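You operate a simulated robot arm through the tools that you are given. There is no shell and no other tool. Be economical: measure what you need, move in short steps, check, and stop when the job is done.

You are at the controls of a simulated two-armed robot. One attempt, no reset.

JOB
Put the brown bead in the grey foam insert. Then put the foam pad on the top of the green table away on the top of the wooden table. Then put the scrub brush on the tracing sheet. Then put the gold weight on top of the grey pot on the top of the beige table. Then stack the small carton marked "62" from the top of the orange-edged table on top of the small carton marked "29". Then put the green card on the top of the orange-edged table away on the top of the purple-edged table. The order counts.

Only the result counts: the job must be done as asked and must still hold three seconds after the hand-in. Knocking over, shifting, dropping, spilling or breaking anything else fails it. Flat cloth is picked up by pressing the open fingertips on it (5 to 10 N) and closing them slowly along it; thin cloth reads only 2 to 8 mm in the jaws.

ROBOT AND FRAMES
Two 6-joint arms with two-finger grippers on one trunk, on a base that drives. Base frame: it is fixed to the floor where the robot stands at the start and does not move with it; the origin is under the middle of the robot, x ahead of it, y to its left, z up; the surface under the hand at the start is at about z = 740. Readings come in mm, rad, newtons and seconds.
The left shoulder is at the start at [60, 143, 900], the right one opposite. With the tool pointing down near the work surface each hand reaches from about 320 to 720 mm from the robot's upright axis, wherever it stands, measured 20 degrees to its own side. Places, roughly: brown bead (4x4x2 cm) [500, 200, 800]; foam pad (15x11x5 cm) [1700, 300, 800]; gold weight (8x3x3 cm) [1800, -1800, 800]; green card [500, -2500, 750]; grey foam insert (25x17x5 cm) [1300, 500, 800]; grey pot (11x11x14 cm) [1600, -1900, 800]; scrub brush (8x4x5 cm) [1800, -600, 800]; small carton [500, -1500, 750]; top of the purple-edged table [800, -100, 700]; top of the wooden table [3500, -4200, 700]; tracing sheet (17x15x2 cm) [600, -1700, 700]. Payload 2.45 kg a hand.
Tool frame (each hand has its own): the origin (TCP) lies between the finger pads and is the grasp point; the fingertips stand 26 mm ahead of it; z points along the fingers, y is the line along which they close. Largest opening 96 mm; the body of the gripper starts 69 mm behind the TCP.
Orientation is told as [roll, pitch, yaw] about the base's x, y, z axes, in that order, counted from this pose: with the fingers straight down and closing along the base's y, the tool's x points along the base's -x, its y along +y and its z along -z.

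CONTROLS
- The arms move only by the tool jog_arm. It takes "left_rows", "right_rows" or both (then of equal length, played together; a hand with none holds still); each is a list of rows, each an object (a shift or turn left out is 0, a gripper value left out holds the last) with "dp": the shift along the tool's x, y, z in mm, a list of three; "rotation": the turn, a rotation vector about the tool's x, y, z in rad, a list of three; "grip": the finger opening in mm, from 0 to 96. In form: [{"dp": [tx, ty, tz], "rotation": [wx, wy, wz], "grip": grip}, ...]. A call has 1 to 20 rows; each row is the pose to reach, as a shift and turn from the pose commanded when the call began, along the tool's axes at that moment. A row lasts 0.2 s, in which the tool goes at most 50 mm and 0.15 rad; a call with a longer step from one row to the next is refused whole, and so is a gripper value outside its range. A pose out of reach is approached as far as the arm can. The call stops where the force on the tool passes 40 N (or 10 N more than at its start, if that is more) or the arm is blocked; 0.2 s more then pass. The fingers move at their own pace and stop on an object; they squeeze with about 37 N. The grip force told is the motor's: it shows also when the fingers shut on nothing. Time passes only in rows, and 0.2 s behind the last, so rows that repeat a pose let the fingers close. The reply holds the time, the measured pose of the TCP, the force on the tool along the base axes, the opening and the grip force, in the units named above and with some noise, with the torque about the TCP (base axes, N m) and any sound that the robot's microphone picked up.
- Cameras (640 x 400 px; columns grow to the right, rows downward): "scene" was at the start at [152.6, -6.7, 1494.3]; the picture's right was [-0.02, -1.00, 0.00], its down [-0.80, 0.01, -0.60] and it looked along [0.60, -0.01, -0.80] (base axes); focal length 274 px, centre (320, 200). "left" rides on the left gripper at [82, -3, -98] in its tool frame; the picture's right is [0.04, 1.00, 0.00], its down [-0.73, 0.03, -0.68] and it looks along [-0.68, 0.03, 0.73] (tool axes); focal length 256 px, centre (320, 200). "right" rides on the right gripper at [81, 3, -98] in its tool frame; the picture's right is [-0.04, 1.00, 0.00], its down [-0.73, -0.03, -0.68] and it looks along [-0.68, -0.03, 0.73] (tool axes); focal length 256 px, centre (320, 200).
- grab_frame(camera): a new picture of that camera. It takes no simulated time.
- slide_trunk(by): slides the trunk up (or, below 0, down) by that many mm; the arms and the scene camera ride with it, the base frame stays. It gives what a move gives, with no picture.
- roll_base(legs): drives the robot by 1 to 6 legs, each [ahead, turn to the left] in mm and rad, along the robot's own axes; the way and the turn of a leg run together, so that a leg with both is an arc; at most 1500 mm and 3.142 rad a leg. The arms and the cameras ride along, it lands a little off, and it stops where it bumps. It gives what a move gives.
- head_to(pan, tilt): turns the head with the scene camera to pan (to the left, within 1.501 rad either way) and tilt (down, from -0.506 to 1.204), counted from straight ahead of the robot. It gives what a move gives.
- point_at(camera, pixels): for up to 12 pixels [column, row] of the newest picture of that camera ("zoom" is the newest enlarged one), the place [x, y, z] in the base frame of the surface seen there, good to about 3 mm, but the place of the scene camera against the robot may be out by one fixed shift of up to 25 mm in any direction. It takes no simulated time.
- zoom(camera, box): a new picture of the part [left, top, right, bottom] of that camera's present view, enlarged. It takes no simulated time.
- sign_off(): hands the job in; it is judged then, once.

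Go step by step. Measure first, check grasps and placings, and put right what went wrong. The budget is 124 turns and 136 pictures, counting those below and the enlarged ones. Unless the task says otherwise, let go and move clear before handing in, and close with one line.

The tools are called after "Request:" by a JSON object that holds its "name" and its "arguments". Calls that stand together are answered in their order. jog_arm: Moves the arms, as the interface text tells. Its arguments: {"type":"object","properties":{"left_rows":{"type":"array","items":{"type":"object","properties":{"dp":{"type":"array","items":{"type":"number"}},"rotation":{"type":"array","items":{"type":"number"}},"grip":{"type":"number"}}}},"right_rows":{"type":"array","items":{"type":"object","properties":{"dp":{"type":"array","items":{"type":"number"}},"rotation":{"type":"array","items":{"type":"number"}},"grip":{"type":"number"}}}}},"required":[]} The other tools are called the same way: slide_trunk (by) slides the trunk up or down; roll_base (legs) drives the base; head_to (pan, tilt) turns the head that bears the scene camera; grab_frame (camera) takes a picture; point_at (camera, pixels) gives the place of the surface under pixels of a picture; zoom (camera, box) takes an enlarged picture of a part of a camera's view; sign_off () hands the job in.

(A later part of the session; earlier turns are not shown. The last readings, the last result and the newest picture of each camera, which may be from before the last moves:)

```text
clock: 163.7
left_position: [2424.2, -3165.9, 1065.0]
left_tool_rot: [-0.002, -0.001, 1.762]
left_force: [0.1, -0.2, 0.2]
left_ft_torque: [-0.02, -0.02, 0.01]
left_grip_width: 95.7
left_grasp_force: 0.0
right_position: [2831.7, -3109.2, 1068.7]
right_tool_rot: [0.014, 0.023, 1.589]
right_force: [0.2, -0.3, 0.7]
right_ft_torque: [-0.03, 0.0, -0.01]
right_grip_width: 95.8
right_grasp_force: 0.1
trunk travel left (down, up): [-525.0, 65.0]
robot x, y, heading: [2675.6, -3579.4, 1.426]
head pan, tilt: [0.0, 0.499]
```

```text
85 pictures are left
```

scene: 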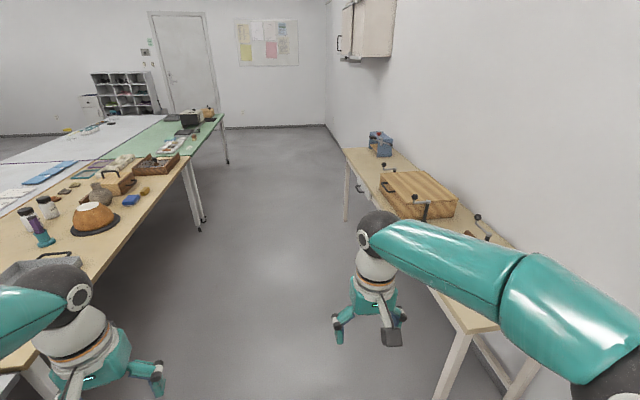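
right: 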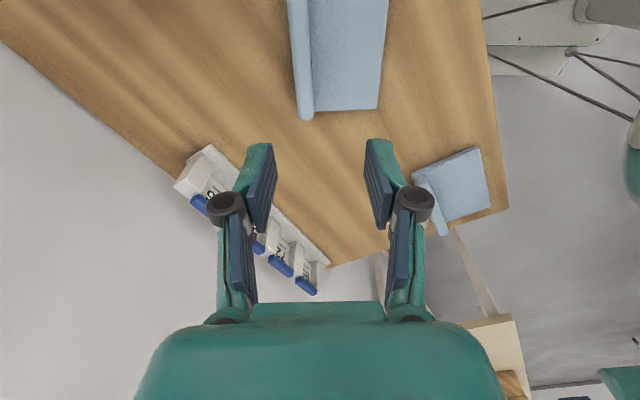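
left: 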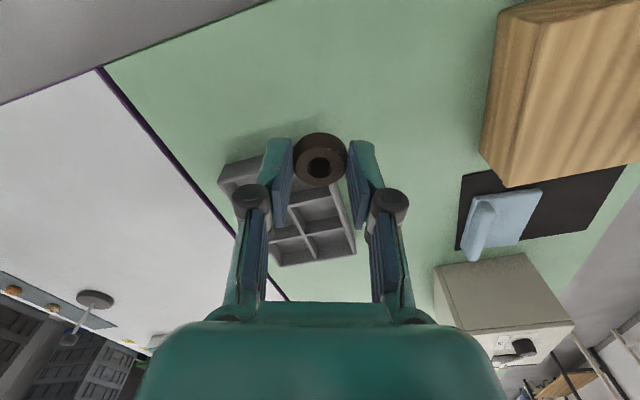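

Request:
{"name": "roll_base", "arguments": {"legs": [[300, 0.24], [1000, 0], [1000, 0], [850, 0]]}}

Request:
{"name": "roll_base", "arguments": {"legs": [[0, 0.5]]}}

Request:
{"name": "roll_base", "arguments": {"legs": [[0, 0.5]]}}

Request:
{"name": "head_to", "arguments": {"pan": 0.5, "tilt": 0.75}}

Request:
{"name": "grab_frame", "arguments": {"camera": "scene"}}

```text
clock: 179.5
left_position: [2047.5, -148.0, 1064.6]
left_tool_rot: [-0.001, 0.002, 2.008]
left_force: [-0.4, 0.3, -0.2]
left_ft_torque: [-0.01, -0.02, 0.02]
left_grip_width: 96.1
left_grasp_force: 0.1
right_position: [2430.1, 5.7, 1067.5]
right_tool_rot: [0.014, 0.022, 1.833]
right_force: [-0.2, -0.1, 0.1]
right_ft_torque: [-0.01, 0.01, 0.03]
right_grip_width: 96.0
right_grasp_force: 0.1
trunk travel left (down, up): [-525.0, 65.0]
robot x, y, heading: [2398.2, -488.2, 1.679]
head pan, tilt: [0.0, 0.499]
```

```text
clock: 181.5
left_position: [1928.7, -359.9, 1063.9]
left_tool_rot: [-0.002, 0.001, 2.51]
left_force: [-0.7, -0.8, -0.8]
left_ft_torque: [0.01, -0.03, -0.01]
left_grip_width: 96.1
left_grasp_force: 0.1
right_position: [2189.7, -41.8, 1069.0]
right_tool_rot: [0.015, 0.024, 2.336]
right_force: [-0.3, -0.3, 0.1]
right_ft_torque: [0.01, -0.02, -0.03]
right_grip_width: 96.2
right_grasp_force: 0.0
trunk travel left (down, up): [-525.0, 65.0]
robot x, y, heading: [2411.8, -476.8, 2.183]
head pan, tilt: [0.0, 0.499]
```

```text
clock: 183.5
left_position: [1929.5, -606.5, 1065.5]
left_tool_rot: [-0.001, 0.002, 3.011]
left_force: [-0.6, -0.1, -0.6]
left_ft_torque: [-0.01, -0.01, 0.01]
left_grip_width: 96.2
left_grasp_force: 0.1
right_position: [2003.9, -200.5, 1069.4]
right_tool_rot: [0.016, 0.025, 2.837]
right_force: [0.3, 0.1, -1.1]
right_ft_torque: [-0.03, 0.0, -0.02]
right_grip_width: 96.1
right_grasp_force: 0.1
trunk travel left (down, up): [-525.0, 65.0]
robot x, y, heading: [2421.2, -458.9, 2.685]
head pan, tilt: [0.0, 0.499]
```

```text
clock: 184.4
left_position: [1928.6, -605.5, 1066.8]
left_tool_rot: [-0.002, 0.003, 3.011]
left_force: [-0.3, -0.1, 0.7]
left_ft_torque: [0.0, 0.0, 0.0]
left_grip_width: 96.0
left_grasp_force: 0.0
right_position: [2005.2, -201.1, 1069.3]
right_tool_rot: [0.016, 0.022, 2.838]
right_force: [0.6, -0.3, 0.5]
right_ft_torque: [0.0, 0.02, -0.03]
right_grip_width: 95.8
right_grasp_force: 0.0
trunk travel left (down, up): [-525.0, 65.0]
robot x, y, heading: [2419.3, -457.6, 2.688]
head pan, tilt: [0.499, 0.75]
```

```text
84 pictures are left
```

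scene: 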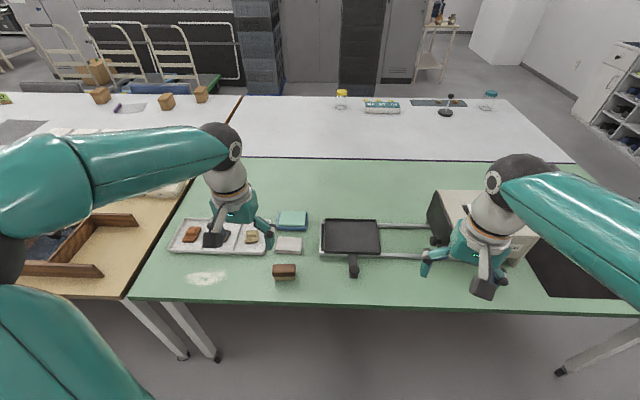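

The candidates are the brown-topped item at (285,272), the white one at (288,245) and the teal sponge at (292,220). I'll zoom in to identify the brush.

Request:
{"name": "zoom", "arguments": {"camera": "scene", "box": [170, 200, 330, 300]}}

Request:
{"name": "point_at", "arguments": {"camera": "scene", "pixels": [[285, 268], [272, 266], [296, 268], [272, 279], [296, 280], [350, 307], [285, 290]]}}

Request:
{"name": "grab_frame", "arguments": {"camera": "left"}}

```text
4.00 times, centred on (250, 250) of scene
```

zoom: 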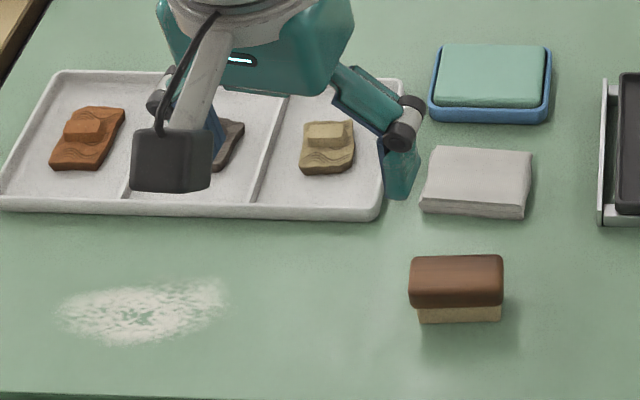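

```text
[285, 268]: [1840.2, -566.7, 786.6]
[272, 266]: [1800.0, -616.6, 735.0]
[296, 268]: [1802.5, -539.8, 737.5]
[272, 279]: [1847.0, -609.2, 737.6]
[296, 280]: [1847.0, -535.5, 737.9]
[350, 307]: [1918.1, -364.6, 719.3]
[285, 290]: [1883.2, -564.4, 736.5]
```

```text
82 pictures are left
```

left: 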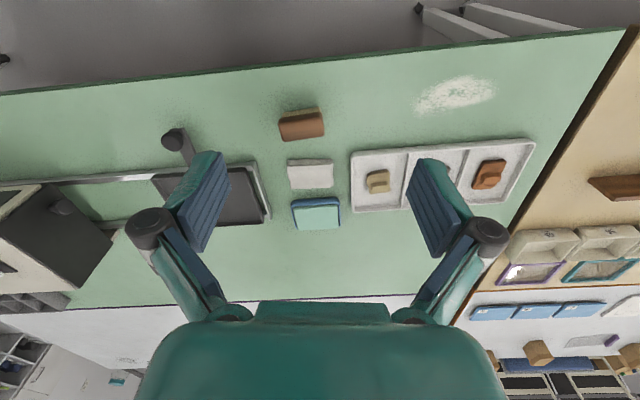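

The scrub brush is the brown-topped item near (1837,−567). I'll measure it from the left camera.

Request:
{"name": "zoom", "arguments": {"camera": "left", "box": [260, 95, 340, 150]}}

Request:
{"name": "point_at", "arguments": {"camera": "left", "pixels": [[282, 122], [320, 117], [282, 137], [321, 132], [301, 127], [301, 120], [301, 136], [285, 128], [319, 125], [300, 150]]}}

```text
7.27 times, centred on (300, 122) of left
```

zoom: 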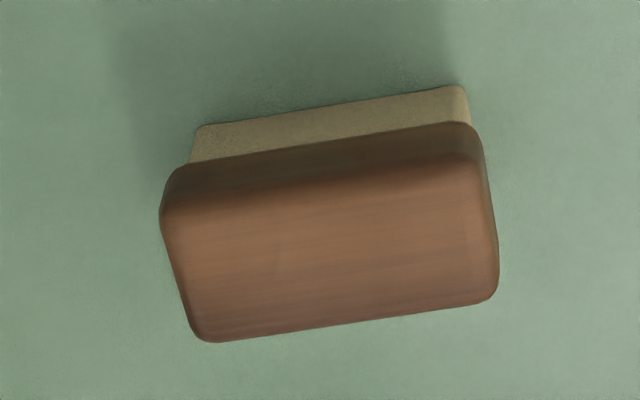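

```text
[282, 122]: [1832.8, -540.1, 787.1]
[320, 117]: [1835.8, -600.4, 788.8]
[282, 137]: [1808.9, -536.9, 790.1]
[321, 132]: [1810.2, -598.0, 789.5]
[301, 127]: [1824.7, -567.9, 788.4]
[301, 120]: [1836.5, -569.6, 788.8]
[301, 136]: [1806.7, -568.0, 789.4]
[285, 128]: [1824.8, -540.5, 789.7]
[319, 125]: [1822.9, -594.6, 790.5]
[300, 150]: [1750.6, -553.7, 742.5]
```

The brush spans y −533…−604 and x 1805–1840, top z 789, table z 742. I'll move the left hand over it.

Request:
{"name": "jog_arm", "arguments": {"left_rows": [{"dp": [-30, -6, 20], "rotation": [0, 0, -0.06]}, {"dp": [-60, -12, 50], "rotation": [0, 0, -0.13]}, {"dp": [-90, -18, 85], "rotation": [0, 0, -0.13]}, {"dp": [-110, -22, 125], "rotation": [0, 0, -0.13]}, {"dp": [-110, -22, 165], "rotation": [0, 0, -0.13]}, {"dp": [-110, -22, 200], "rotation": [0, 0, -0.13]}, {"dp": [-110, -22, 200], "rotation": [0, 0, -0.13]}]}}

Request:
{"name": "grab_frame", "arguments": {"camera": "left"}}

```text
clock: 186.0
left_position: [1824.1, -569.1, 865.2]
left_tool_rot: [-0.002, 0.001, -3.142]
left_force: [-0.4, -0.3, 0.5]
left_ft_torque: [0.03, 0.01, 0.02]
left_grip_width: 96.1
left_grasp_force: 0.1
right_position: [2005.2, -200.0, 1070.2]
right_tool_rot: [0.016, 0.024, 2.838]
right_force: [0.5, -0.7, 0.2]
right_ft_torque: [0.01, 0.02, -0.01]
right_grip_width: 96.1
right_grasp_force: 0.0
trunk travel left (down, up): [-525.0, 65.0]
robot x, y, heading: [2421.8, -462.0, 2.689]
head pan, tilt: [0.499, 0.75]
```

```text
80 pictures are left
```

left: 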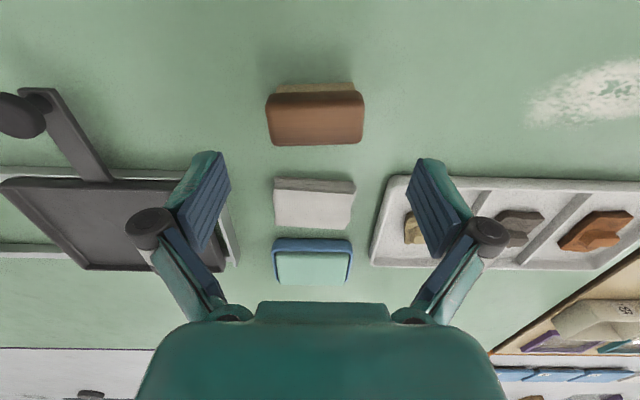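

The brush is nearly centred at (315,118). I'll descend and close across its length.

Request:
{"name": "jog_arm", "arguments": {"left_rows": [{"dp": [0, -2, 35]}, {"dp": [0, -2, 65]}, {"dp": [0, -2, 82]}, {"dp": [0, -2, 89]}, {"dp": [0, -2, 89]}, {"dp": [0, -2, 89], "grip": 60}, {"dp": [0, -2, 89], "grip": 60}, {"dp": [0, -2, 89], "grip": 60}]}}

Request:
{"name": "grab_frame", "arguments": {"camera": "left"}}

```text
clock: 187.8
left_position: [1822.8, -567.0, 777.0]
left_tool_rot: [0.0, 0.001, 3.141]
left_force: [-0.3, 0.4, 2.2]
left_ft_torque: [-0.01, 0.03, 0.04]
left_grip_width: 72.1
left_grasp_force: 37.3
right_position: [2005.5, -200.6, 1069.3]
right_tool_rot: [0.016, 0.023, 2.836]
right_force: [-0.7, -0.6, 0.8]
right_ft_torque: [0.02, 0.01, -0.02]
right_grip_width: 95.9
right_grasp_force: 0.2
trunk travel left (down, up): [-525.0, 65.0]
robot x, y, heading: [2423.3, -462.0, 2.685]
head pan, tilt: [0.499, 0.75]
```

```text
79 pictures are left
```

left: 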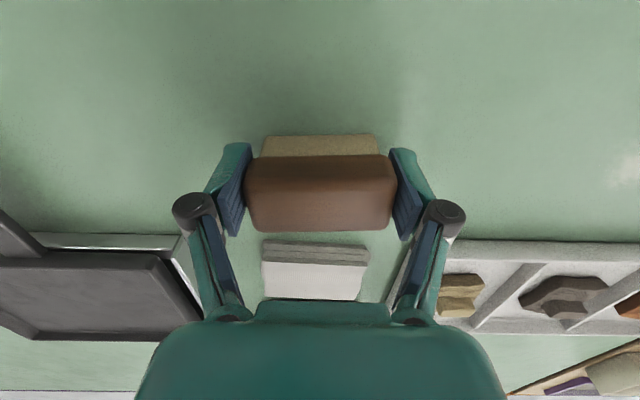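

The brush is held at 72.1 mm. I'll lift it, retract, and drive back around the left end of the tables.

Request:
{"name": "jog_arm", "arguments": {"left_rows": [{"dp": [0, 0, -40]}, {"dp": [0, 0, -85]}, {"dp": [0, 0, -130]}, {"dp": [20, 0, -170]}, {"dp": [50, 0, -205]}, {"dp": [80, 0, -240]}, {"dp": [80, 0, -240]}]}}

Request:
{"name": "roll_base", "arguments": {"legs": [[0, -0.5]]}}

Request:
{"name": "roll_base", "arguments": {"legs": [[0, -0.5]]}}

Request:
{"name": "roll_base", "arguments": {"legs": [[800, -0.05], [920, 0.0]]}}

```text
clock: 189.4
left_position: [1900.9, -569.3, 1015.6]
left_tool_rot: [0.0, 0.005, 3.141]
left_force: [0.3, -0.1, -1.0]
left_ft_torque: [0.0, -0.02, 0.02]
left_grip_width: 71.6
left_grasp_force: 36.9
right_position: [2003.4, -200.7, 1069.1]
right_tool_rot: [0.017, 0.023, 2.836]
right_force: [-0.3, -0.2, 0.0]
right_ft_torque: [-0.05, 0.0, 0.03]
right_grip_width: 96.2
right_grasp_force: 0.1
trunk travel left (down, up): [-525.0, 65.0]
robot x, y, heading: [2418.4, -458.8, 2.683]
head pan, tilt: [0.499, 0.75]
```

```text
clock: 191.4
left_position: [1909.8, -307.4, 1014.5]
left_tool_rot: [0.0, 0.003, 2.642]
left_force: [0.9, 0.2, -0.6]
left_ft_torque: [0.0, 0.0, 0.01]
left_grip_width: 71.4
left_grasp_force: 37.2
right_position: [2177.1, -32.7, 1069.3]
right_tool_rot: [0.015, 0.023, 2.339]
right_force: [0.2, -0.2, 0.0]
right_ft_torque: [0.0, -0.03, 0.0]
right_grip_width: 96.0
right_grasp_force: 0.0
trunk travel left (down, up): [-525.0, 65.0]
robot x, y, heading: [2402.2, -470.8, 2.182]
head pan, tilt: [0.499, 0.75]
```

```text
clock: 193.3
left_position: [2048.6, -88.8, 1014.8]
left_tool_rot: [0.0, 0.003, 2.143]
left_force: [0.2, 0.5, -1.2]
left_ft_torque: [-0.02, 0.0, -0.01]
left_grip_width: 70.7
left_grasp_force: 37.4
right_position: [2415.6, 25.5, 1068.8]
right_tool_rot: [0.015, 0.023, 1.839]
right_force: [0.5, 0.1, 0.1]
right_ft_torque: [-0.05, 0.03, -0.04]
right_grip_width: 96.1
right_grasp_force: 0.1
trunk travel left (down, up): [-525.0, 65.0]
robot x, y, heading: [2380.2, -472.9, 1.694]
head pan, tilt: [0.499, 0.75]
```

```text
clock: 202.3
left_position: [1900.8, 1647.1, 1015.7]
left_tool_rot: [0.0, 0.001, 2.109]
left_force: [0.2, 0.4, -1.5]
left_ft_torque: [-0.04, 0.02, 0.01]
left_grip_width: 70.6
left_grasp_force: 37.4
right_position: [2270.5, 1748.5, 1070.2]
right_tool_rot: [0.013, 0.024, 1.807]
right_force: [-0.2, 0.9, 0.4]
right_ft_torque: [0.0, -0.01, 0.01]
right_grip_width: 96.1
right_grasp_force: 0.0
trunk travel left (down, up): [-525.0, 65.0]
robot x, y, heading: [2220.3, 1257.0, 1.66]
head pan, tilt: [0.499, 0.75]
```

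The brush grip is stable. I'll turn left and drive along −x past the table ends.

Request:
{"name": "roll_base", "arguments": {"legs": [[0, 0.5]]}}

Request:
{"name": "roll_base", "arguments": {"legs": [[0, 0.5]]}}

Request:
{"name": "roll_base", "arguments": {"legs": [[0, 0.48]]}}

Request:
{"name": "head_to", "arguments": {"pan": 0.3, "tilt": 0.6}}

Request:
{"name": "grab_frame", "arguments": {"camera": "scene"}}

```text
clock: 204.2
left_position: [1753.7, 1447.4, 1016.4]
left_tool_rot: [0.002, 0.003, 2.606]
left_force: [-1.2, 0.1, -0.3]
left_ft_torque: [0.03, -0.02, 0.01]
left_grip_width: 70.6
left_grasp_force: 36.6
right_position: [2030.4, 1710.8, 1071.6]
right_tool_rot: [0.015, 0.021, 2.302]
right_force: [1.0, -0.3, 0.0]
right_ft_torque: [0.01, 0.02, -0.02]
right_grip_width: 95.9
right_grasp_force: 0.0
trunk travel left (down, up): [-525.0, 65.0]
robot x, y, heading: [2237.6, 1262.6, 2.161]
head pan, tilt: [0.499, 0.75]
```

```text
clock: 206.2
left_position: [1724.5, 1195.9, 1016.2]
left_tool_rot: [0.002, -0.001, 3.103]
left_force: [0.0, 0.4, -0.1]
left_ft_torque: [-0.01, 0.01, 0.0]
left_grip_width: 70.3
left_grasp_force: 37.3
right_position: [1839.2, 1560.7, 1070.6]
right_tool_rot: [0.015, 0.023, 2.802]
right_force: [0.2, 0.7, 0.7]
right_ft_torque: [-0.06, 0.0, 0.0]
right_grip_width: 95.9
right_grasp_force: 0.0
trunk travel left (down, up): [-525.0, 65.0]
robot x, y, heading: [2242.1, 1290.1, 2.658]
head pan, tilt: [0.499, 0.75]
```

```text
clock: 208.1
left_position: [1822.8, 967.2, 1016.7]
left_tool_rot: [-0.001, 0.002, -2.702]
left_force: [0.7, -0.5, -1.2]
left_ft_torque: [0.01, -0.03, -0.01]
left_grip_width: 70.4
left_grasp_force: 37.2
right_position: [1758.6, 1343.7, 1072.1]
right_tool_rot: [0.016, 0.024, -3.008]
right_force: [-0.4, 0.7, -0.5]
right_ft_torque: [0.02, 0.0, -0.01]
right_grip_width: 96.0
right_grasp_force: 0.0
trunk travel left (down, up): [-525.0, 65.0]
robot x, y, heading: [2243.5, 1304.7, 3.128]
head pan, tilt: [0.499, 0.75]
```

```text
clock: 208.9
left_position: [1823.6, 965.5, 1017.1]
left_tool_rot: [0.0, 0.003, -2.702]
left_force: [-0.2, 1.0, -1.6]
left_ft_torque: [0.02, -0.04, 0.02]
left_grip_width: 70.4
left_grasp_force: 36.8
right_position: [1759.8, 1345.4, 1071.5]
right_tool_rot: [0.016, 0.022, -3.008]
right_force: [0.5, 0.1, 1.0]
right_ft_torque: [-0.04, -0.02, 0.06]
right_grip_width: 95.8
right_grasp_force: 0.1
trunk travel left (down, up): [-525.0, 65.0]
robot x, y, heading: [2244.7, 1307.6, 3.128]
head pan, tilt: [0.3, 0.6]
```

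```text
78 pictures are left
```

scene: 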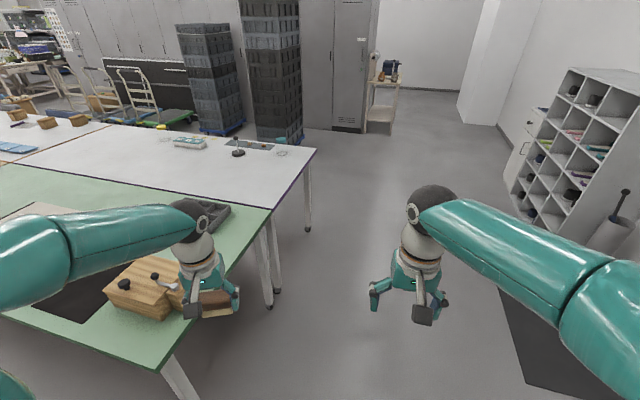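

Request:
{"name": "roll_base", "arguments": {"legs": [[1150, 0], [1130, 0]]}}

Request:
{"name": "roll_base", "arguments": {"legs": [[0, 0.5]]}}

Request:
{"name": "roll_base", "arguments": {"legs": [[0, 0.5]]}}

Request:
{"name": "roll_base", "arguments": {"legs": [[0, 0.5]]}}

Request:
{"name": "head_to", "arguments": {"pan": 0.1, "tilt": 0.5}}

Request:
{"name": "grab_frame", "arguments": {"camera": "scene"}}

```text
clock: 220.2
left_position: [-451.9, 1000.0, 1018.0]
left_tool_rot: [-0.001, 0.002, -2.715]
left_force: [0.7, 1.5, -0.6]
left_ft_torque: [0.0, -0.05, 0.0]
left_grip_width: 70.7
left_grasp_force: 37.5
right_position: [-510.5, 1378.8, 1072.3]
right_tool_rot: [0.017, 0.022, -3.02]
right_force: [-0.3, 0.4, 0.1]
right_ft_torque: [-0.01, -0.01, 0.01]
right_grip_width: 95.9
right_grasp_force: 0.0
trunk travel left (down, up): [-525.0, 65.0]
robot x, y, heading: [-24.1, 1333.0, 3.116]
head pan, tilt: [0.3, 0.6]
```

```text
clock: 222.2
left_position: [-243.3, 841.8, 1017.0]
left_tool_rot: [-0.001, 0.003, -2.23]
left_force: [-0.9, 0.5, -0.5]
left_ft_torque: [-0.02, -0.03, 0.0]
left_grip_width: 70.5
left_grasp_force: 36.9
right_position: [-470.7, 1149.1, 1072.7]
right_tool_rot: [0.014, 0.024, -2.534]
right_force: [0.3, 0.7, -0.2]
right_ft_torque: [0.02, -0.02, 0.0]
right_grip_width: 96.2
right_grasp_force: 0.1
trunk travel left (down, up): [-525.0, 65.0]
robot x, y, heading: [-31.6, 1355.6, -2.679]
head pan, tilt: [0.3, 0.6]
```

```text
clock: 224.1
left_position: [26.9, 800.3, 1017.7]
left_tool_rot: [-0.001, 0.002, -1.734]
left_force: [0.5, 0.6, 0.0]
left_ft_torque: [0.03, 0.03, 0.02]
left_grip_width: 70.4
left_grasp_force: 37.0
right_position: [-320.0, 962.6, 1072.1]
right_tool_rot: [0.014, 0.021, -2.036]
right_force: [0.0, -1.0, -0.3]
right_ft_torque: [0.01, 0.01, 0.02]
right_grip_width: 95.9
right_grasp_force: 0.1
trunk travel left (down, up): [-525.0, 65.0]
robot x, y, heading: [-53.8, 1362.9, -2.182]
head pan, tilt: [0.3, 0.6]
```

```text
clock: 226.1
left_position: [286.0, 903.6, 1019.5]
left_tool_rot: [0.0, 0.002, -1.237]
left_force: [-0.7, 0.0, -1.0]
left_ft_torque: [0.0, -0.02, -0.01]
left_grip_width: 70.7
left_grasp_force: 37.1
right_position: [-96.7, 879.9, 1073.8]
right_tool_rot: [0.016, 0.021, -1.541]
right_force: [0.6, 0.0, 0.2]
right_ft_torque: [-0.02, 0.03, 0.0]
right_grip_width: 96.0
right_grasp_force: 0.0
trunk travel left (down, up): [-525.0, 65.0]
robot x, y, heading: [-70.1, 1367.2, -1.694]
head pan, tilt: [0.3, 0.6]
```

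```text
clock: 226.8
left_position: [284.6, 904.2, 1020.2]
left_tool_rot: [-0.001, 0.003, -1.238]
left_force: [-0.3, 0.1, -0.2]
left_ft_torque: [-0.02, -0.04, 0.01]
left_grip_width: 70.6
left_grasp_force: 36.9
right_position: [-97.4, 880.1, 1074.3]
right_tool_rot: [0.015, 0.021, -1.539]
right_force: [0.4, 0.2, 0.0]
right_ft_torque: [0.03, -0.01, 0.0]
right_grip_width: 96.0
right_grasp_force: 0.1
trunk travel left (down, up): [-525.0, 65.0]
robot x, y, heading: [-72.9, 1366.0, -1.689]
head pan, tilt: [0.099, 0.499]
```

```text
77 pictures are left
```

scene: 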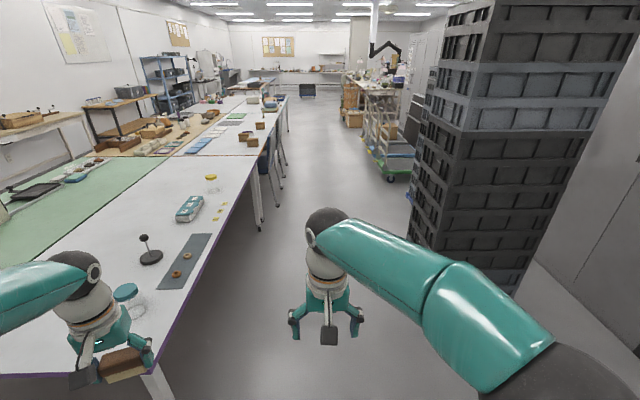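

The aisle is clear, with the crate stack on the right. I'll drive down along −y.

Request:
{"name": "roll_base", "arguments": {"legs": [[400, 0.12], [1200, 0], [1000, 0]]}}

Request:
{"name": "head_to", "arguments": {"pan": 0.7, "tilt": 0.8}}

Request:
{"name": "grab_frame", "arguments": {"camera": "scene"}}

```text
clock: 240.1
left_position: [349.5, -1674.4, 1019.4]
left_tool_rot: [-0.001, 0.003, -1.103]
left_force: [-0.3, -0.4, -1.0]
left_ft_torque: [0.01, -0.01, 0.0]
left_grip_width: 70.5
left_grasp_force: 37.4
right_position: [-24.9, -1748.3, 1072.9]
right_tool_rot: [0.014, 0.022, -1.407]
right_force: [-0.2, -0.4, -0.1]
right_ft_torque: [0.01, 0.0, -0.01]
right_grip_width: 96.3
right_grasp_force: 0.0
trunk travel left (down, up): [-525.0, 65.0]
robot x, y, heading: [-66.2, -1258.5, -1.558]
head pan, tilt: [0.099, 0.499]
```

```text
clock: 241.1
left_position: [350.1, -1674.0, 1021.8]
left_tool_rot: [0.001, 0.001, -1.105]
left_force: [0.3, -0.2, -0.7]
left_ft_torque: [0.0, -0.03, 0.03]
left_grip_width: 70.4
left_grasp_force: 37.1
right_position: [-26.4, -1746.2, 1074.8]
right_tool_rot: [0.017, 0.022, -1.407]
right_force: [0.5, 0.7, -0.6]
right_ft_torque: [0.0, -0.02, -0.03]
right_grip_width: 96.1
right_grasp_force: 0.0
trunk travel left (down, up): [-525.0, 65.0]
robot x, y, heading: [-69.1, -1260.7, -1.553]
head pan, tilt: [0.7, 0.799]
```

```text
76 pictures are left
```

scene: 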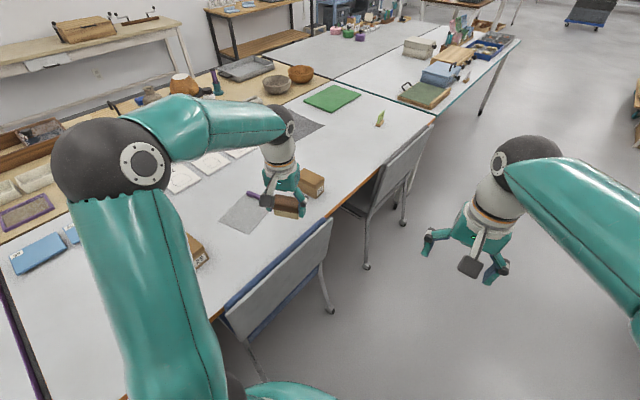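

The tracing sheet appears at about (245,212), with chairs along the near edge. I'll zoom in and measure.

Request:
{"name": "zoom", "arguments": {"camera": "scene", "box": [160, 70, 460, 260]}}

Request:
{"name": "point_at", "arguments": {"camera": "scene", "pixels": [[222, 220], [245, 233], [240, 205], [330, 218], [335, 310], [235, 340], [365, 267], [435, 120], [330, 97], [260, 375], [312, 180], [200, 255]]}}

Request:
{"name": "grab_frame", "arguments": {"camera": "left"}}

```text
2.11 times, centred on (310, 165) of scene
```

zoom: 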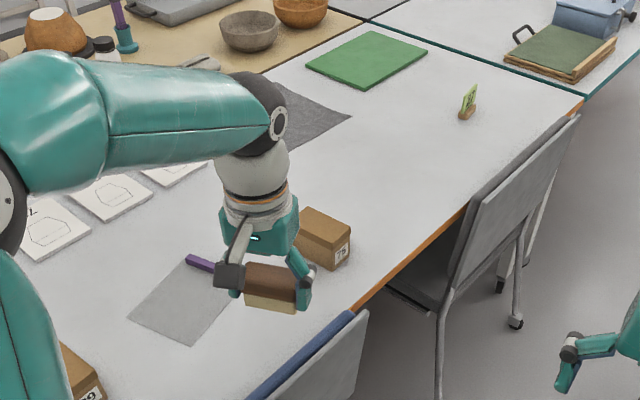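

```text
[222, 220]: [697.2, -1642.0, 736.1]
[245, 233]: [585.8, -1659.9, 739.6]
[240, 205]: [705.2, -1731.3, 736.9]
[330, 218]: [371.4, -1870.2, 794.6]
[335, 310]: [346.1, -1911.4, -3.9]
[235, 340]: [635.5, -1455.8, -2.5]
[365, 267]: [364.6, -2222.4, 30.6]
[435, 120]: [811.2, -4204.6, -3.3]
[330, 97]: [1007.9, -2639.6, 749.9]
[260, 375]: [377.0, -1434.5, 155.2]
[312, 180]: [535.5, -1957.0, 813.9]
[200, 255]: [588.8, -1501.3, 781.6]
```

```text
74 pictures are left
```

left: 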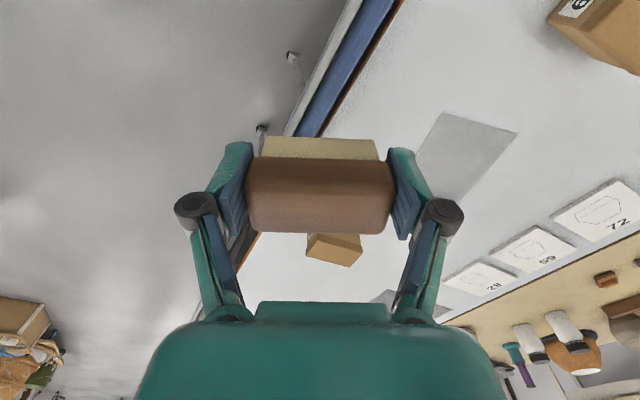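

The tracing sheet lies at about x 585–705, y −1640…−1790, with a purple bar on its far edge. I'll drive on to y≈−1780 and turn to face the table.

Request:
{"name": "roll_base", "arguments": {"legs": [[520, 0]]}}

Request:
{"name": "roll_base", "arguments": {"legs": [[0, 0.5]]}}

Request:
{"name": "roll_base", "arguments": {"legs": [[0, 0.5]]}}

Request:
{"name": "roll_base", "arguments": {"legs": [[0, 0.5]]}}

Request:
{"name": "head_to", "arguments": {"pan": 0.0, "tilt": 0.9}}

Request:
{"name": "grab_frame", "arguments": {"camera": "scene"}}

```text
clock: 244.2
left_position: [357.9, -2192.8, 1018.4]
left_tool_rot: [-0.001, 0.001, -1.104]
left_force: [0.2, -0.2, -0.9]
left_ft_torque: [-0.01, 0.01, 0.01]
left_grip_width: 70.4
left_grasp_force: 37.3
right_position: [-17.8, -2266.6, 1075.2]
right_tool_rot: [0.016, 0.024, -1.406]
right_force: [0.0, 0.0, 0.4]
right_ft_torque: [0.03, 0.03, -0.01]
right_grip_width: 96.0
right_grasp_force: 0.1
trunk travel left (down, up): [-525.0, 65.0]
robot x, y, heading: [-58.3, -1779.4, -1.557]
head pan, tilt: [0.7, 0.799]
```

```text
clock: 246.2
left_position: [501.0, -1944.7, 1020.0]
left_tool_rot: [-0.003, 0.001, -0.613]
left_force: [0.5, 0.0, -1.0]
left_ft_torque: [-0.03, 0.02, 0.0]
left_grip_width: 70.7
left_grasp_force: 37.0
right_position: [206.2, -2187.0, 1075.9]
right_tool_rot: [0.014, 0.022, -0.915]
right_force: [-0.6, 0.5, 0.4]
right_ft_torque: [0.05, -0.02, 0.02]
right_grip_width: 96.2
right_grasp_force: 0.0
trunk travel left (down, up): [-525.0, 65.0]
robot x, y, heading: [-79.0, -1787.9, -1.059]
head pan, tilt: [0.7, 0.799]
```

```text
clock: 248.2
left_position: [504.8, -1646.9, 1020.8]
left_tool_rot: [0.0, 0.002, -0.106]
left_force: [-0.4, -0.9, -0.9]
left_ft_torque: [0.03, 0.0, -0.01]
left_grip_width: 70.8
left_grasp_force: 37.0
right_position: [363.2, -2001.3, 1074.0]
right_tool_rot: [0.015, 0.023, -0.408]
right_force: [-0.7, 0.5, 0.9]
right_ft_torque: [0.01, 0.03, 0.0]
right_grip_width: 95.8
right_grasp_force: 0.1
trunk travel left (down, up): [-525.0, 65.0]
robot x, y, heading: [-84.9, -1811.2, -0.555]
head pan, tilt: [0.7, 0.799]
```

```text
clock: 250.1
left_position: [360.1, -1384.7, 1020.6]
left_tool_rot: [0.0, 0.004, 0.389]
left_force: [0.1, 0.6, -0.6]
left_ft_torque: [0.02, 0.01, 0.02]
left_grip_width: 70.5
left_grasp_force: 37.2
right_position: [404.1, -1763.1, 1075.3]
right_tool_rot: [0.016, 0.025, 0.088]
right_force: [1.0, 0.2, 0.5]
right_ft_torque: [0.02, -0.02, 0.0]
right_grip_width: 96.2
right_grasp_force: 0.1
trunk travel left (down, up): [-525.0, 65.0]
robot x, y, heading: [-84.5, -1830.3, -0.063]
head pan, tilt: [0.7, 0.799]
```

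```text
clock: 251.2
left_position: [359.5, -1384.5, 1022.5]
left_tool_rot: [-0.001, 0.001, 0.39]
left_force: [0.6, 0.1, -1.2]
left_ft_torque: [0.0, -0.01, 0.0]
left_grip_width: 70.4
left_grasp_force: 37.5
right_position: [403.4, -1762.9, 1076.8]
right_tool_rot: [0.014, 0.022, 0.088]
right_force: [0.5, 0.4, 0.2]
right_ft_torque: [0.01, 0.02, 0.0]
right_grip_width: 96.1
right_grasp_force: 0.0
trunk travel left (down, up): [-525.0, 65.0]
robot x, y, heading: [-84.5, -1831.6, -0.064]
head pan, tilt: [0.0, 0.901]
```

```text
73 pictures are left
```

scene: 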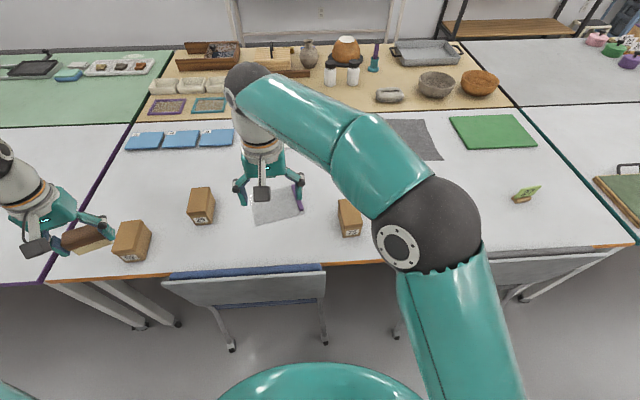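

I'll measure the chair back and the sheet from here, then move the right hand aside.

Request:
{"name": "point_at", "arguments": {"camera": "scene", "pixels": [[245, 285], [180, 290], [322, 280], [235, 348], [252, 222], [302, 214], [275, 215], [300, 188], [201, 192], [131, 228], [349, 205], [525, 193]]}}

Request:
{"name": "jog_arm", "arguments": {"right_rows": [{"dp": [20, -40, 0]}, {"dp": [40, -80, 0]}, {"dp": [40, -120, 0]}, {"dp": [40, -160, 0]}, {"dp": [40, -200, 0]}, {"dp": [40, -200, 0]}]}}

Request:
{"name": "zoom", "arguments": {"camera": "scene", "box": [90, 170, 390, 340]}}

```text
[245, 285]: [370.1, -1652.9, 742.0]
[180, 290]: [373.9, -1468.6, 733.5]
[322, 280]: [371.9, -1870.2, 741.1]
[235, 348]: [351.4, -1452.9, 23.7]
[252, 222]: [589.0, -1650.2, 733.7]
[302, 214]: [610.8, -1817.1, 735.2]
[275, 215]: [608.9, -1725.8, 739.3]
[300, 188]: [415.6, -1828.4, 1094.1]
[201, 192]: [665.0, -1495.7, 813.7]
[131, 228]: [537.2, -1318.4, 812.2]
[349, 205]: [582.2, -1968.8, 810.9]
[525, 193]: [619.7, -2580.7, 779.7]
```

```text
clock: 252.6
left_position: [359.7, -1382.5, 1022.2]
left_tool_rot: [-0.003, 0.002, 0.39]
left_force: [-0.2, 0.5, -0.7]
left_ft_torque: [0.01, -0.01, 0.06]
left_grip_width: 70.4
left_grasp_force: 37.3
right_position: [381.5, -1966.1, 1074.9]
right_tool_rot: [0.015, 0.023, 0.086]
right_force: [-0.4, -0.2, -0.3]
right_ft_torque: [-0.01, -0.01, -0.02]
right_grip_width: 96.2
right_grasp_force: 0.1
trunk travel left (down, up): [-525.0, 65.0]
robot x, y, heading: [-85.3, -1829.4, -0.064]
head pan, tilt: [0.0, 0.901]
```

```text
2.13 times, centred on (240, 255) of scene
```

zoom: 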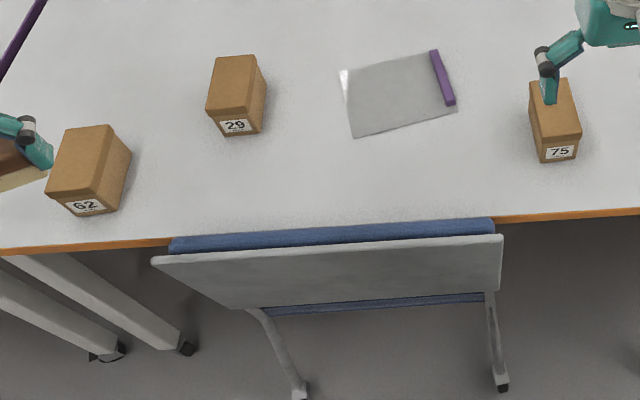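

Cartons "62", "29" and "75" are identified. I'll measure the sheet corners and advance 90 mm.

Request:
{"name": "point_at", "arguments": {"camera": "zoom", "pixels": [[346, 78], [353, 132], [453, 112], [430, 60], [400, 95], [444, 80]]}}

Request:
{"name": "roll_base", "arguments": {"legs": [[90, 0]]}}

```text
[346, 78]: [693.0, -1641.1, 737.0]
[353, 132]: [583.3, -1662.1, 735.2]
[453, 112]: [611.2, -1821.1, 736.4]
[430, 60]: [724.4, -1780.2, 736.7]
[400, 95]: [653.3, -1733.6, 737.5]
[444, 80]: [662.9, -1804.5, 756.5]
```

```text
clock: 253.7
left_position: [450.5, -1389.8, 1022.0]
left_tool_rot: [0.0, 0.003, 0.389]
left_force: [0.2, -0.1, -2.2]
left_ft_torque: [0.01, 0.02, 0.0]
left_grip_width: 70.4
left_grasp_force: 36.7
right_position: [472.2, -1971.7, 1073.3]
right_tool_rot: [0.016, 0.023, 0.088]
right_force: [0.5, 0.0, -1.2]
right_ft_torque: [0.04, 0.06, 0.01]
right_grip_width: 96.2
right_grasp_force: 0.0
trunk travel left (down, up): [-525.0, 65.0]
robot x, y, heading: [1.8, -1834.9, -0.062]
head pan, tilt: [0.0, 0.901]
```

I'll carry the brush over the sheet's free area near (643,−1712), aligning with the sheet.

Request:
{"name": "jog_arm", "arguments": {"left_rows": [{"dp": [-6, -42, 0]}, {"dp": [-12, -84, 0]}, {"dp": [-18, -126, 0]}, {"dp": [-24, -168, 0]}, {"dp": [-30, -210, 0], "rotation": [0, 0, 0.05]}, {"dp": [-36, -252, 0], "rotation": [0, 0, 0.1]}, {"dp": [-44, -294, 0], "rotation": [0, 0, 0.15]}, {"dp": [-50, -335, 15], "rotation": [0, 0, 0.22]}, {"dp": [-56, -371, 35], "rotation": [0, 0, 0.22]}, {"dp": [-56, -371, 75], "rotation": [0, 0, 0.22]}, {"dp": [-56, -371, 110], "rotation": [0, 0, 0.22]}, {"dp": [-56, -371, 110], "rotation": [0, 0, 0.22]}]}}

Request:
{"name": "grab_frame", "arguments": {"camera": "left"}}

Request:
{"name": "zoom", "arguments": {"camera": "scene", "box": [150, 120, 450, 310]}}

```text
clock: 256.3
left_position: [639.4, -1710.8, 910.3]
left_tool_rot: [0.0, 0.002, 0.169]
left_force: [-0.3, -0.4, -0.7]
left_ft_torque: [0.04, -0.01, 0.01]
left_grip_width: 70.6
left_grasp_force: 37.5
right_position: [470.1, -1972.9, 1074.5]
right_tool_rot: [0.016, 0.023, 0.086]
right_force: [-0.3, 0.2, 0.5]
right_ft_torque: [0.02, 0.0, 0.03]
right_grip_width: 96.0
right_grasp_force: 0.1
trunk travel left (down, up): [-525.0, 65.0]
robot x, y, heading: [1.0, -1836.5, -0.064]
head pan, tilt: [0.0, 0.901]
```

```text
71 pictures are left
```

left: 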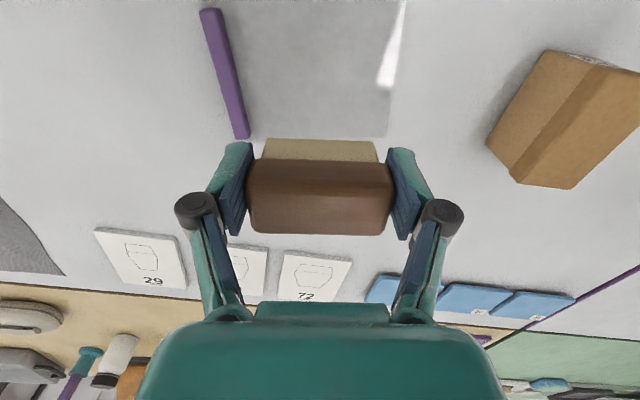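

```text
2.11 times, centred on (300, 215) of scene
```

zoom: 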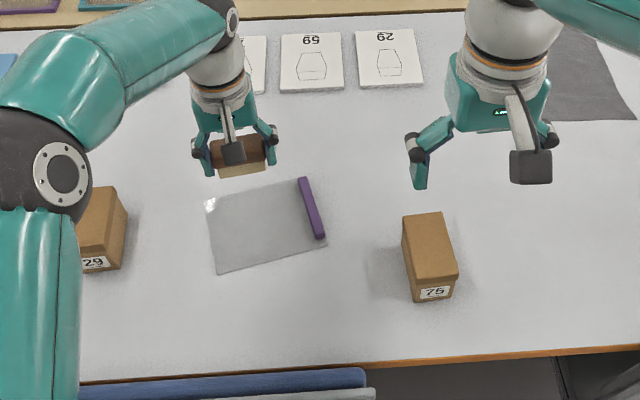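

Request:
{"name": "point_at", "arguments": {"camera": "left", "pixels": [[238, 128], [212, 20], [388, 128], [402, 20], [310, 60], [310, 120], [320, 5], [270, 20]]}}

```text
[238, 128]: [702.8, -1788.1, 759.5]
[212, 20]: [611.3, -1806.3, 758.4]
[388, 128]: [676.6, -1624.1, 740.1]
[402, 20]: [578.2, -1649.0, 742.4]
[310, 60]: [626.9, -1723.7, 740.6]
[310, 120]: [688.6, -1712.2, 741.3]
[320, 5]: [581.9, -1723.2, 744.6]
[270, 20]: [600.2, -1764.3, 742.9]
```

The sheet spans x 577–695 and y −1626…−1790 at z≈742, so the brush is centred. I'll lower and release.

Request:
{"name": "jog_arm", "arguments": {"left_rows": [{"dp": [0, 4, 40]}, {"dp": [0, 4, 80]}, {"dp": [0, 4, 110]}, {"dp": [0, 4, 125]}, {"dp": [0, 4, 132]}, {"dp": [0, 4, 132]}, {"dp": [0, 4, 132], "grip": 88}, {"dp": [0, 4, 132], "grip": 88}, {"dp": [0, 4, 110]}, {"dp": [0, 4, 70]}, {"dp": [0, 4, 25]}, {"dp": [0, 4, -20]}, {"dp": [0, 4, -60]}]}}

Request:
{"name": "grab_frame", "arguments": {"camera": "left"}}

Request:
{"name": "zoom", "arguments": {"camera": "scene", "box": [150, 120, 450, 310]}}

```text
clock: 259.1
left_position: [638.5, -1707.4, 973.5]
left_tool_rot: [-0.001, 0.003, 0.169]
left_force: [0.3, 0.0, -0.5]
left_ft_torque: [-0.03, -0.02, -0.03]
left_grip_width: 88.2
left_grasp_force: 0.1
right_position: [471.0, -1973.1, 1074.7]
right_tool_rot: [0.016, 0.021, 0.087]
right_force: [-0.2, -0.1, -0.2]
right_ft_torque: [0.0, -0.01, 0.03]
right_grip_width: 95.9
right_grasp_force: 0.1
trunk travel left (down, up): [-525.0, 65.0]
robot x, y, heading: [3.2, -1836.5, -0.068]
head pan, tilt: [0.0, 0.901]
```

```text
69 pictures are left
```

left: 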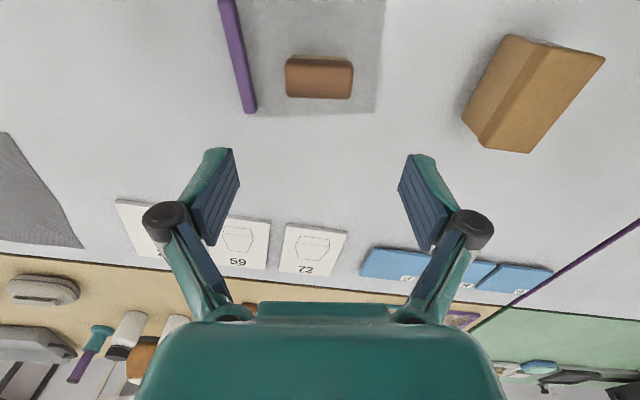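

```text
2.11 times, centred on (300, 215) of scene
```

zoom: 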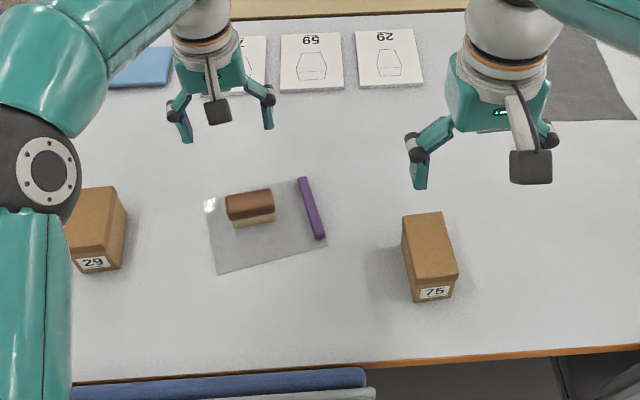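

The brush is on the sheet. Next is the gold weight on the beige table, so I'll back off, turn left, and return around the left end using gentle arcs.

Request:
{"name": "jog_arm", "arguments": {"left_rows": [{"dp": [30, 20, -30]}, {"dp": [70, 40, -50], "grip": 96}, {"dp": [100, 50, -60]}]}}

Request:
{"name": "roll_base", "arguments": {"legs": [[-90, 0], [0, 0.5]]}}

Request:
{"name": "roll_base", "arguments": {"legs": [[0, 0.5]]}}

Request:
{"name": "roll_base", "arguments": {"legs": [[0, 0.6]]}}

```text
clock: 259.9
left_position: [532.9, -1674.7, 1033.9]
left_tool_rot: [-0.001, 0.001, 0.171]
left_force: [-0.2, 0.0, 0.9]
left_ft_torque: [-0.01, 0.0, 0.02]
left_grip_width: 95.8
left_grasp_force: 0.0
right_position: [469.0, -1973.0, 1074.9]
right_tool_rot: [0.014, 0.022, 0.088]
right_force: [0.7, -1.0, -0.1]
right_ft_torque: [0.0, 0.01, 0.04]
right_grip_width: 96.0
right_grasp_force: 0.0
trunk travel left (down, up): [-525.0, 65.0]
robot x, y, heading: [2.7, -1836.6, -0.063]
head pan, tilt: [0.0, 0.901]
```

```text
clock: 262.6
left_position: [299.8, -1434.4, 1032.2]
left_tool_rot: [0.0, 0.002, 0.673]
left_force: [1.1, -0.5, -0.5]
left_ft_torque: [0.02, -0.03, 0.02]
left_grip_width: 96.0
left_grasp_force: 0.1
right_position: [386.7, -1726.7, 1074.3]
right_tool_rot: [0.015, 0.022, 0.59]
right_force: [-0.4, -0.6, 0.2]
right_ft_torque: [-0.02, 0.02, 0.0]
right_grip_width: 96.0
right_grasp_force: 0.0
trunk travel left (down, up): [-525.0, 65.0]
robot x, y, heading: [-76.1, -1851.8, 0.438]
head pan, tilt: [0.0, 0.901]
```

```text
clock: 264.6
left_position: [53.7, -1301.7, 1032.8]
left_tool_rot: [-0.001, 0.001, 1.175]
left_force: [0.3, 0.2, 1.1]
left_ft_torque: [0.0, 0.02, 0.03]
left_grip_width: 95.7
left_grasp_force: 0.0
right_position: [269.5, -1516.3, 1075.3]
right_tool_rot: [0.016, 0.024, 1.09]
right_force: [-0.1, -0.1, -0.2]
right_ft_torque: [-0.02, 0.0, -0.03]
right_grip_width: 96.0
right_grasp_force: 0.1
trunk travel left (down, up): [-525.0, 65.0]
robot x, y, heading: [-57.5, -1867.1, 0.944]
head pan, tilt: [0.0, 0.901]
```

```text
clock: 266.8
left_position: [-282.8, -1334.8, 1034.0]
left_tool_rot: [-0.002, 0.004, 1.771]
left_force: [0.7, -0.2, 0.0]
left_ft_torque: [-0.02, -0.01, -0.01]
left_grip_width: 96.0
left_grasp_force: 0.0
right_position: [18.0, -1389.8, 1075.2]
right_tool_rot: [0.017, 0.024, 1.69]
right_force: [-1.2, 0.2, -0.2]
right_ft_torque: [-0.03, -0.03, 0.01]
right_grip_width: 95.9
right_grasp_force: 0.0
trunk travel left (down, up): [-525.0, 65.0]
robot x, y, heading: [-34.9, -1864.2, 1.538]
head pan, tilt: [0.0, 0.901]
```

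Request:
{"name": "roll_base", "arguments": {"legs": [[1300, 0.04], [1290, 0]]}}

Request:
{"name": "roll_base", "arguments": {"legs": [[471, -0.785], [471, -0.785]]}}

```text
clock: 279.6
left_position: [-208.6, 1249.3, 1034.0]
left_tool_rot: [-0.003, 0.002, 1.753]
left_force: [0.2, 0.1, 0.2]
left_ft_torque: [-0.03, -0.02, -0.01]
left_grip_width: 96.0
left_grasp_force: 0.1
right_position: [90.4, 1189.4, 1075.5]
right_tool_rot: [0.015, 0.026, 1.671]
right_force: [0.5, 0.1, 0.1]
right_ft_torque: [-0.01, -0.01, 0.02]
right_grip_width: 96.2
right_grasp_force: 0.0
trunk travel left (down, up): [-525.0, 65.0]
robot x, y, heading: [33.7, 718.3, 1.52]
head pan, tilt: [0.0, 0.901]
```

```text
clock: 284.9
left_position: [1197.4, 1507.7, 1034.9]
left_tool_rot: [0.002, 0.003, 0.16]
left_force: [-0.3, -2.8, -0.5]
left_ft_torque: [0.18, 0.07, 0.02]
left_grip_width: 96.2
left_grasp_force: 0.1
right_position: [1130.8, 1209.1, 1075.7]
right_tool_rot: [0.02, 0.025, 0.077]
right_force: [0.1, -1.2, -0.5]
right_ft_torque: [0.18, 0.02, 0.03]
right_grip_width: 95.8
right_grasp_force: 0.1
trunk travel left (down, up): [-525.0, 65.0]
robot x, y, heading: [661.6, 1323.1, -0.061]
head pan, tilt: [0.0, 0.901]
```

Arcs work well. Continuing.

Request:
{"name": "roll_base", "arguments": {"legs": [[1140, 0.06], [471, -0.785], [471, -0.785]]}}

Request:
{"name": "head_to", "arguments": {"pan": -0.5, "tilt": 0.6}}

Request:
{"name": "roll_base", "arguments": {"legs": [[1100, 0], [1000, 0]]}}

Request:
{"name": "grab_frame", "arguments": {"camera": "scene"}}

```text
clock: 295.6
left_position: [2581.1, 153.9, 1034.7]
left_tool_rot: [0.002, 0.004, -1.375]
left_force: [-2.4, -0.3, 0.6]
left_ft_torque: [0.03, -0.17, 0.04]
left_grip_width: 95.9
left_grasp_force: 0.1
right_position: [2281.4, 208.2, 1076.0]
right_tool_rot: [0.018, 0.025, -1.455]
right_force: [-1.3, 0.6, 0.1]
right_ft_torque: [0.0, -0.11, -0.02]
right_grip_width: 95.8
right_grasp_force: 0.1
trunk travel left (down, up): [-525.0, 65.0]
robot x, y, heading: [2413.2, 680.9, -1.576]
head pan, tilt: [0.0, 0.901]
```

```text
clock: 296.5
left_position: [2583.5, 155.1, 1034.3]
left_tool_rot: [-0.003, 0.002, -1.373]
left_force: [0.3, -1.0, -1.1]
left_ft_torque: [0.05, -0.05, 0.01]
left_grip_width: 95.9
left_grasp_force: 0.0
right_position: [2284.8, 208.3, 1077.1]
right_tool_rot: [0.015, 0.025, -1.455]
right_force: [-0.5, 0.1, -0.3]
right_ft_torque: [0.03, -0.04, -0.03]
right_grip_width: 96.0
right_grasp_force: 0.0
trunk travel left (down, up): [-525.0, 65.0]
robot x, y, heading: [2412.1, 681.6, -1.57]
head pan, tilt: [-0.499, 0.6]
```

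```text
clock: 307.0
left_position: [2556.1, -1922.9, 1035.4]
left_tool_rot: [-0.002, 0.004, -1.377]
left_force: [0.5, -0.5, -0.1]
left_ft_torque: [0.02, 0.04, 0.01]
left_grip_width: 95.9
left_grasp_force: 0.1
right_position: [2254.4, -1867.3, 1076.6]
right_tool_rot: [0.014, 0.023, -1.458]
right_force: [-0.1, 0.5, 1.2]
right_ft_torque: [-0.01, 0.01, 0.01]
right_grip_width: 95.9
right_grasp_force: 0.0
trunk travel left (down, up): [-525.0, 65.0]
robot x, y, heading: [2387.3, -1395.5, -1.578]
head pan, tilt: [-0.499, 0.6]
```

```text
67 pictures are left
```

scene: 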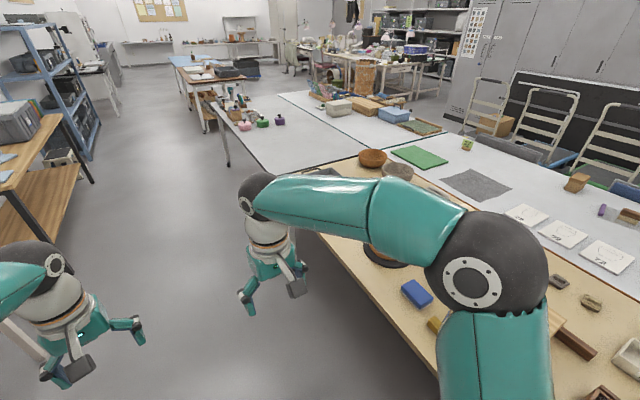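

The gold weight seems to be at (435,325), next to a blue block. I'll move on about 270 mm and turn right to face the beige table.

Request:
{"name": "roll_base", "arguments": {"legs": [[250, 0]]}}

Request:
{"name": "roll_base", "arguments": {"legs": [[0, -0.5]]}}

Request:
{"name": "roll_base", "arguments": {"legs": [[0, -0.5]]}}

Request:
{"name": "roll_base", "arguments": {"legs": [[0, -0.5]]}}

Request:
{"name": "head_to", "arguments": {"pan": 0.1, "tilt": 0.85}}

Request:
{"name": "grab_frame", "arguments": {"camera": "scene"}}

```text
clock: 308.8
left_position: [2553.0, -2172.1, 1036.0]
left_tool_rot: [-0.001, 0.005, -1.376]
left_force: [-0.3, -0.2, -0.7]
left_ft_torque: [0.03, 0.03, -0.01]
left_grip_width: 96.2
left_grasp_force: 0.0
right_position: [2254.6, -2119.6, 1076.2]
right_tool_rot: [0.013, 0.024, -1.46]
right_force: [-0.5, 0.4, 0.6]
right_ft_torque: [0.04, -0.05, -0.02]
right_grip_width: 95.9
right_grasp_force: 0.2
trunk travel left (down, up): [-525.0, 65.0]
robot x, y, heading: [2386.4, -1644.8, -1.577]
head pan, tilt: [-0.499, 0.6]
```

```text
clock: 310.8
left_position: [2284.9, -2186.5, 1036.1]
left_tool_rot: [-0.001, 0.004, -1.87]
left_force: [0.7, -0.5, -0.1]
left_ft_torque: [0.02, 0.0, 0.0]
left_grip_width: 96.0
left_grasp_force: 0.0
right_position: [2047.5, -1997.0, 1077.7]
right_tool_rot: [0.012, 0.022, -1.951]
right_force: [0.5, -0.2, 0.3]
right_ft_torque: [0.03, -0.02, -0.01]
right_grip_width: 96.1
right_grasp_force: 0.0
trunk travel left (down, up): [-525.0, 65.0]
robot x, y, heading: [2403.1, -1652.4, -2.072]
head pan, tilt: [-0.499, 0.6]
```

```text
clock: 312.8
left_position: [2042.2, -2063.4, 1035.1]
left_tool_rot: [-0.001, 0.004, -2.374]
left_force: [0.3, -1.0, 0.0]
left_ft_torque: [0.01, -0.01, 0.03]
left_grip_width: 96.0
left_grasp_force: 0.1
right_position: [1925.4, -1782.5, 1079.4]
right_tool_rot: [0.013, 0.022, -2.454]
right_force: [0.1, -0.2, 0.4]
right_ft_torque: [-0.01, -0.01, 0.0]
right_grip_width: 96.0
right_grasp_force: 0.1
trunk travel left (down, up): [-525.0, 65.0]
robot x, y, heading: [2414.3, -1675.1, -2.576]
head pan, tilt: [-0.499, 0.6]
```

```text
clock: 314.8
left_position: [1899.6, -1834.8, 1035.8]
left_tool_rot: [-0.001, 0.006, -2.875]
left_force: [-0.5, 0.2, -1.0]
left_ft_torque: [-0.01, -0.02, -0.03]
left_grip_width: 95.8
left_grasp_force: 0.1
right_position: [1932.8, -1532.6, 1079.5]
right_tool_rot: [0.014, 0.022, -2.956]
right_force: [0.3, 0.3, -0.3]
right_ft_torque: [0.0, -0.03, 0.0]
right_grip_width: 96.1
right_grasp_force: 0.1
trunk travel left (down, up): [-525.0, 65.0]
robot x, y, heading: [2418.9, -1696.9, -3.071]
head pan, tilt: [-0.499, 0.6]
```

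```text
clock: 315.8
left_position: [1900.5, -1833.3, 1036.7]
left_tool_rot: [-0.003, 0.004, -2.874]
left_force: [-0.1, 0.3, -0.8]
left_ft_torque: [0.0, 0.04, -0.01]
left_grip_width: 96.0
left_grasp_force: 0.1
right_position: [1933.2, -1532.3, 1080.2]
right_tool_rot: [0.016, 0.022, -2.956]
right_force: [0.6, 0.5, 0.3]
right_ft_torque: [-0.05, 0.03, 0.01]
right_grip_width: 95.9
right_grasp_force: 0.1
trunk travel left (down, up): [-525.0, 65.0]
robot x, y, heading: [2417.6, -1692.0, -3.079]
head pan, tilt: [0.099, 0.85]
```

```text
66 pictures are left
```

scene: 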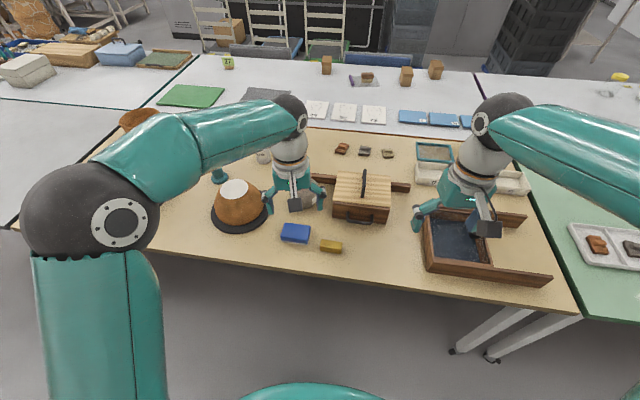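

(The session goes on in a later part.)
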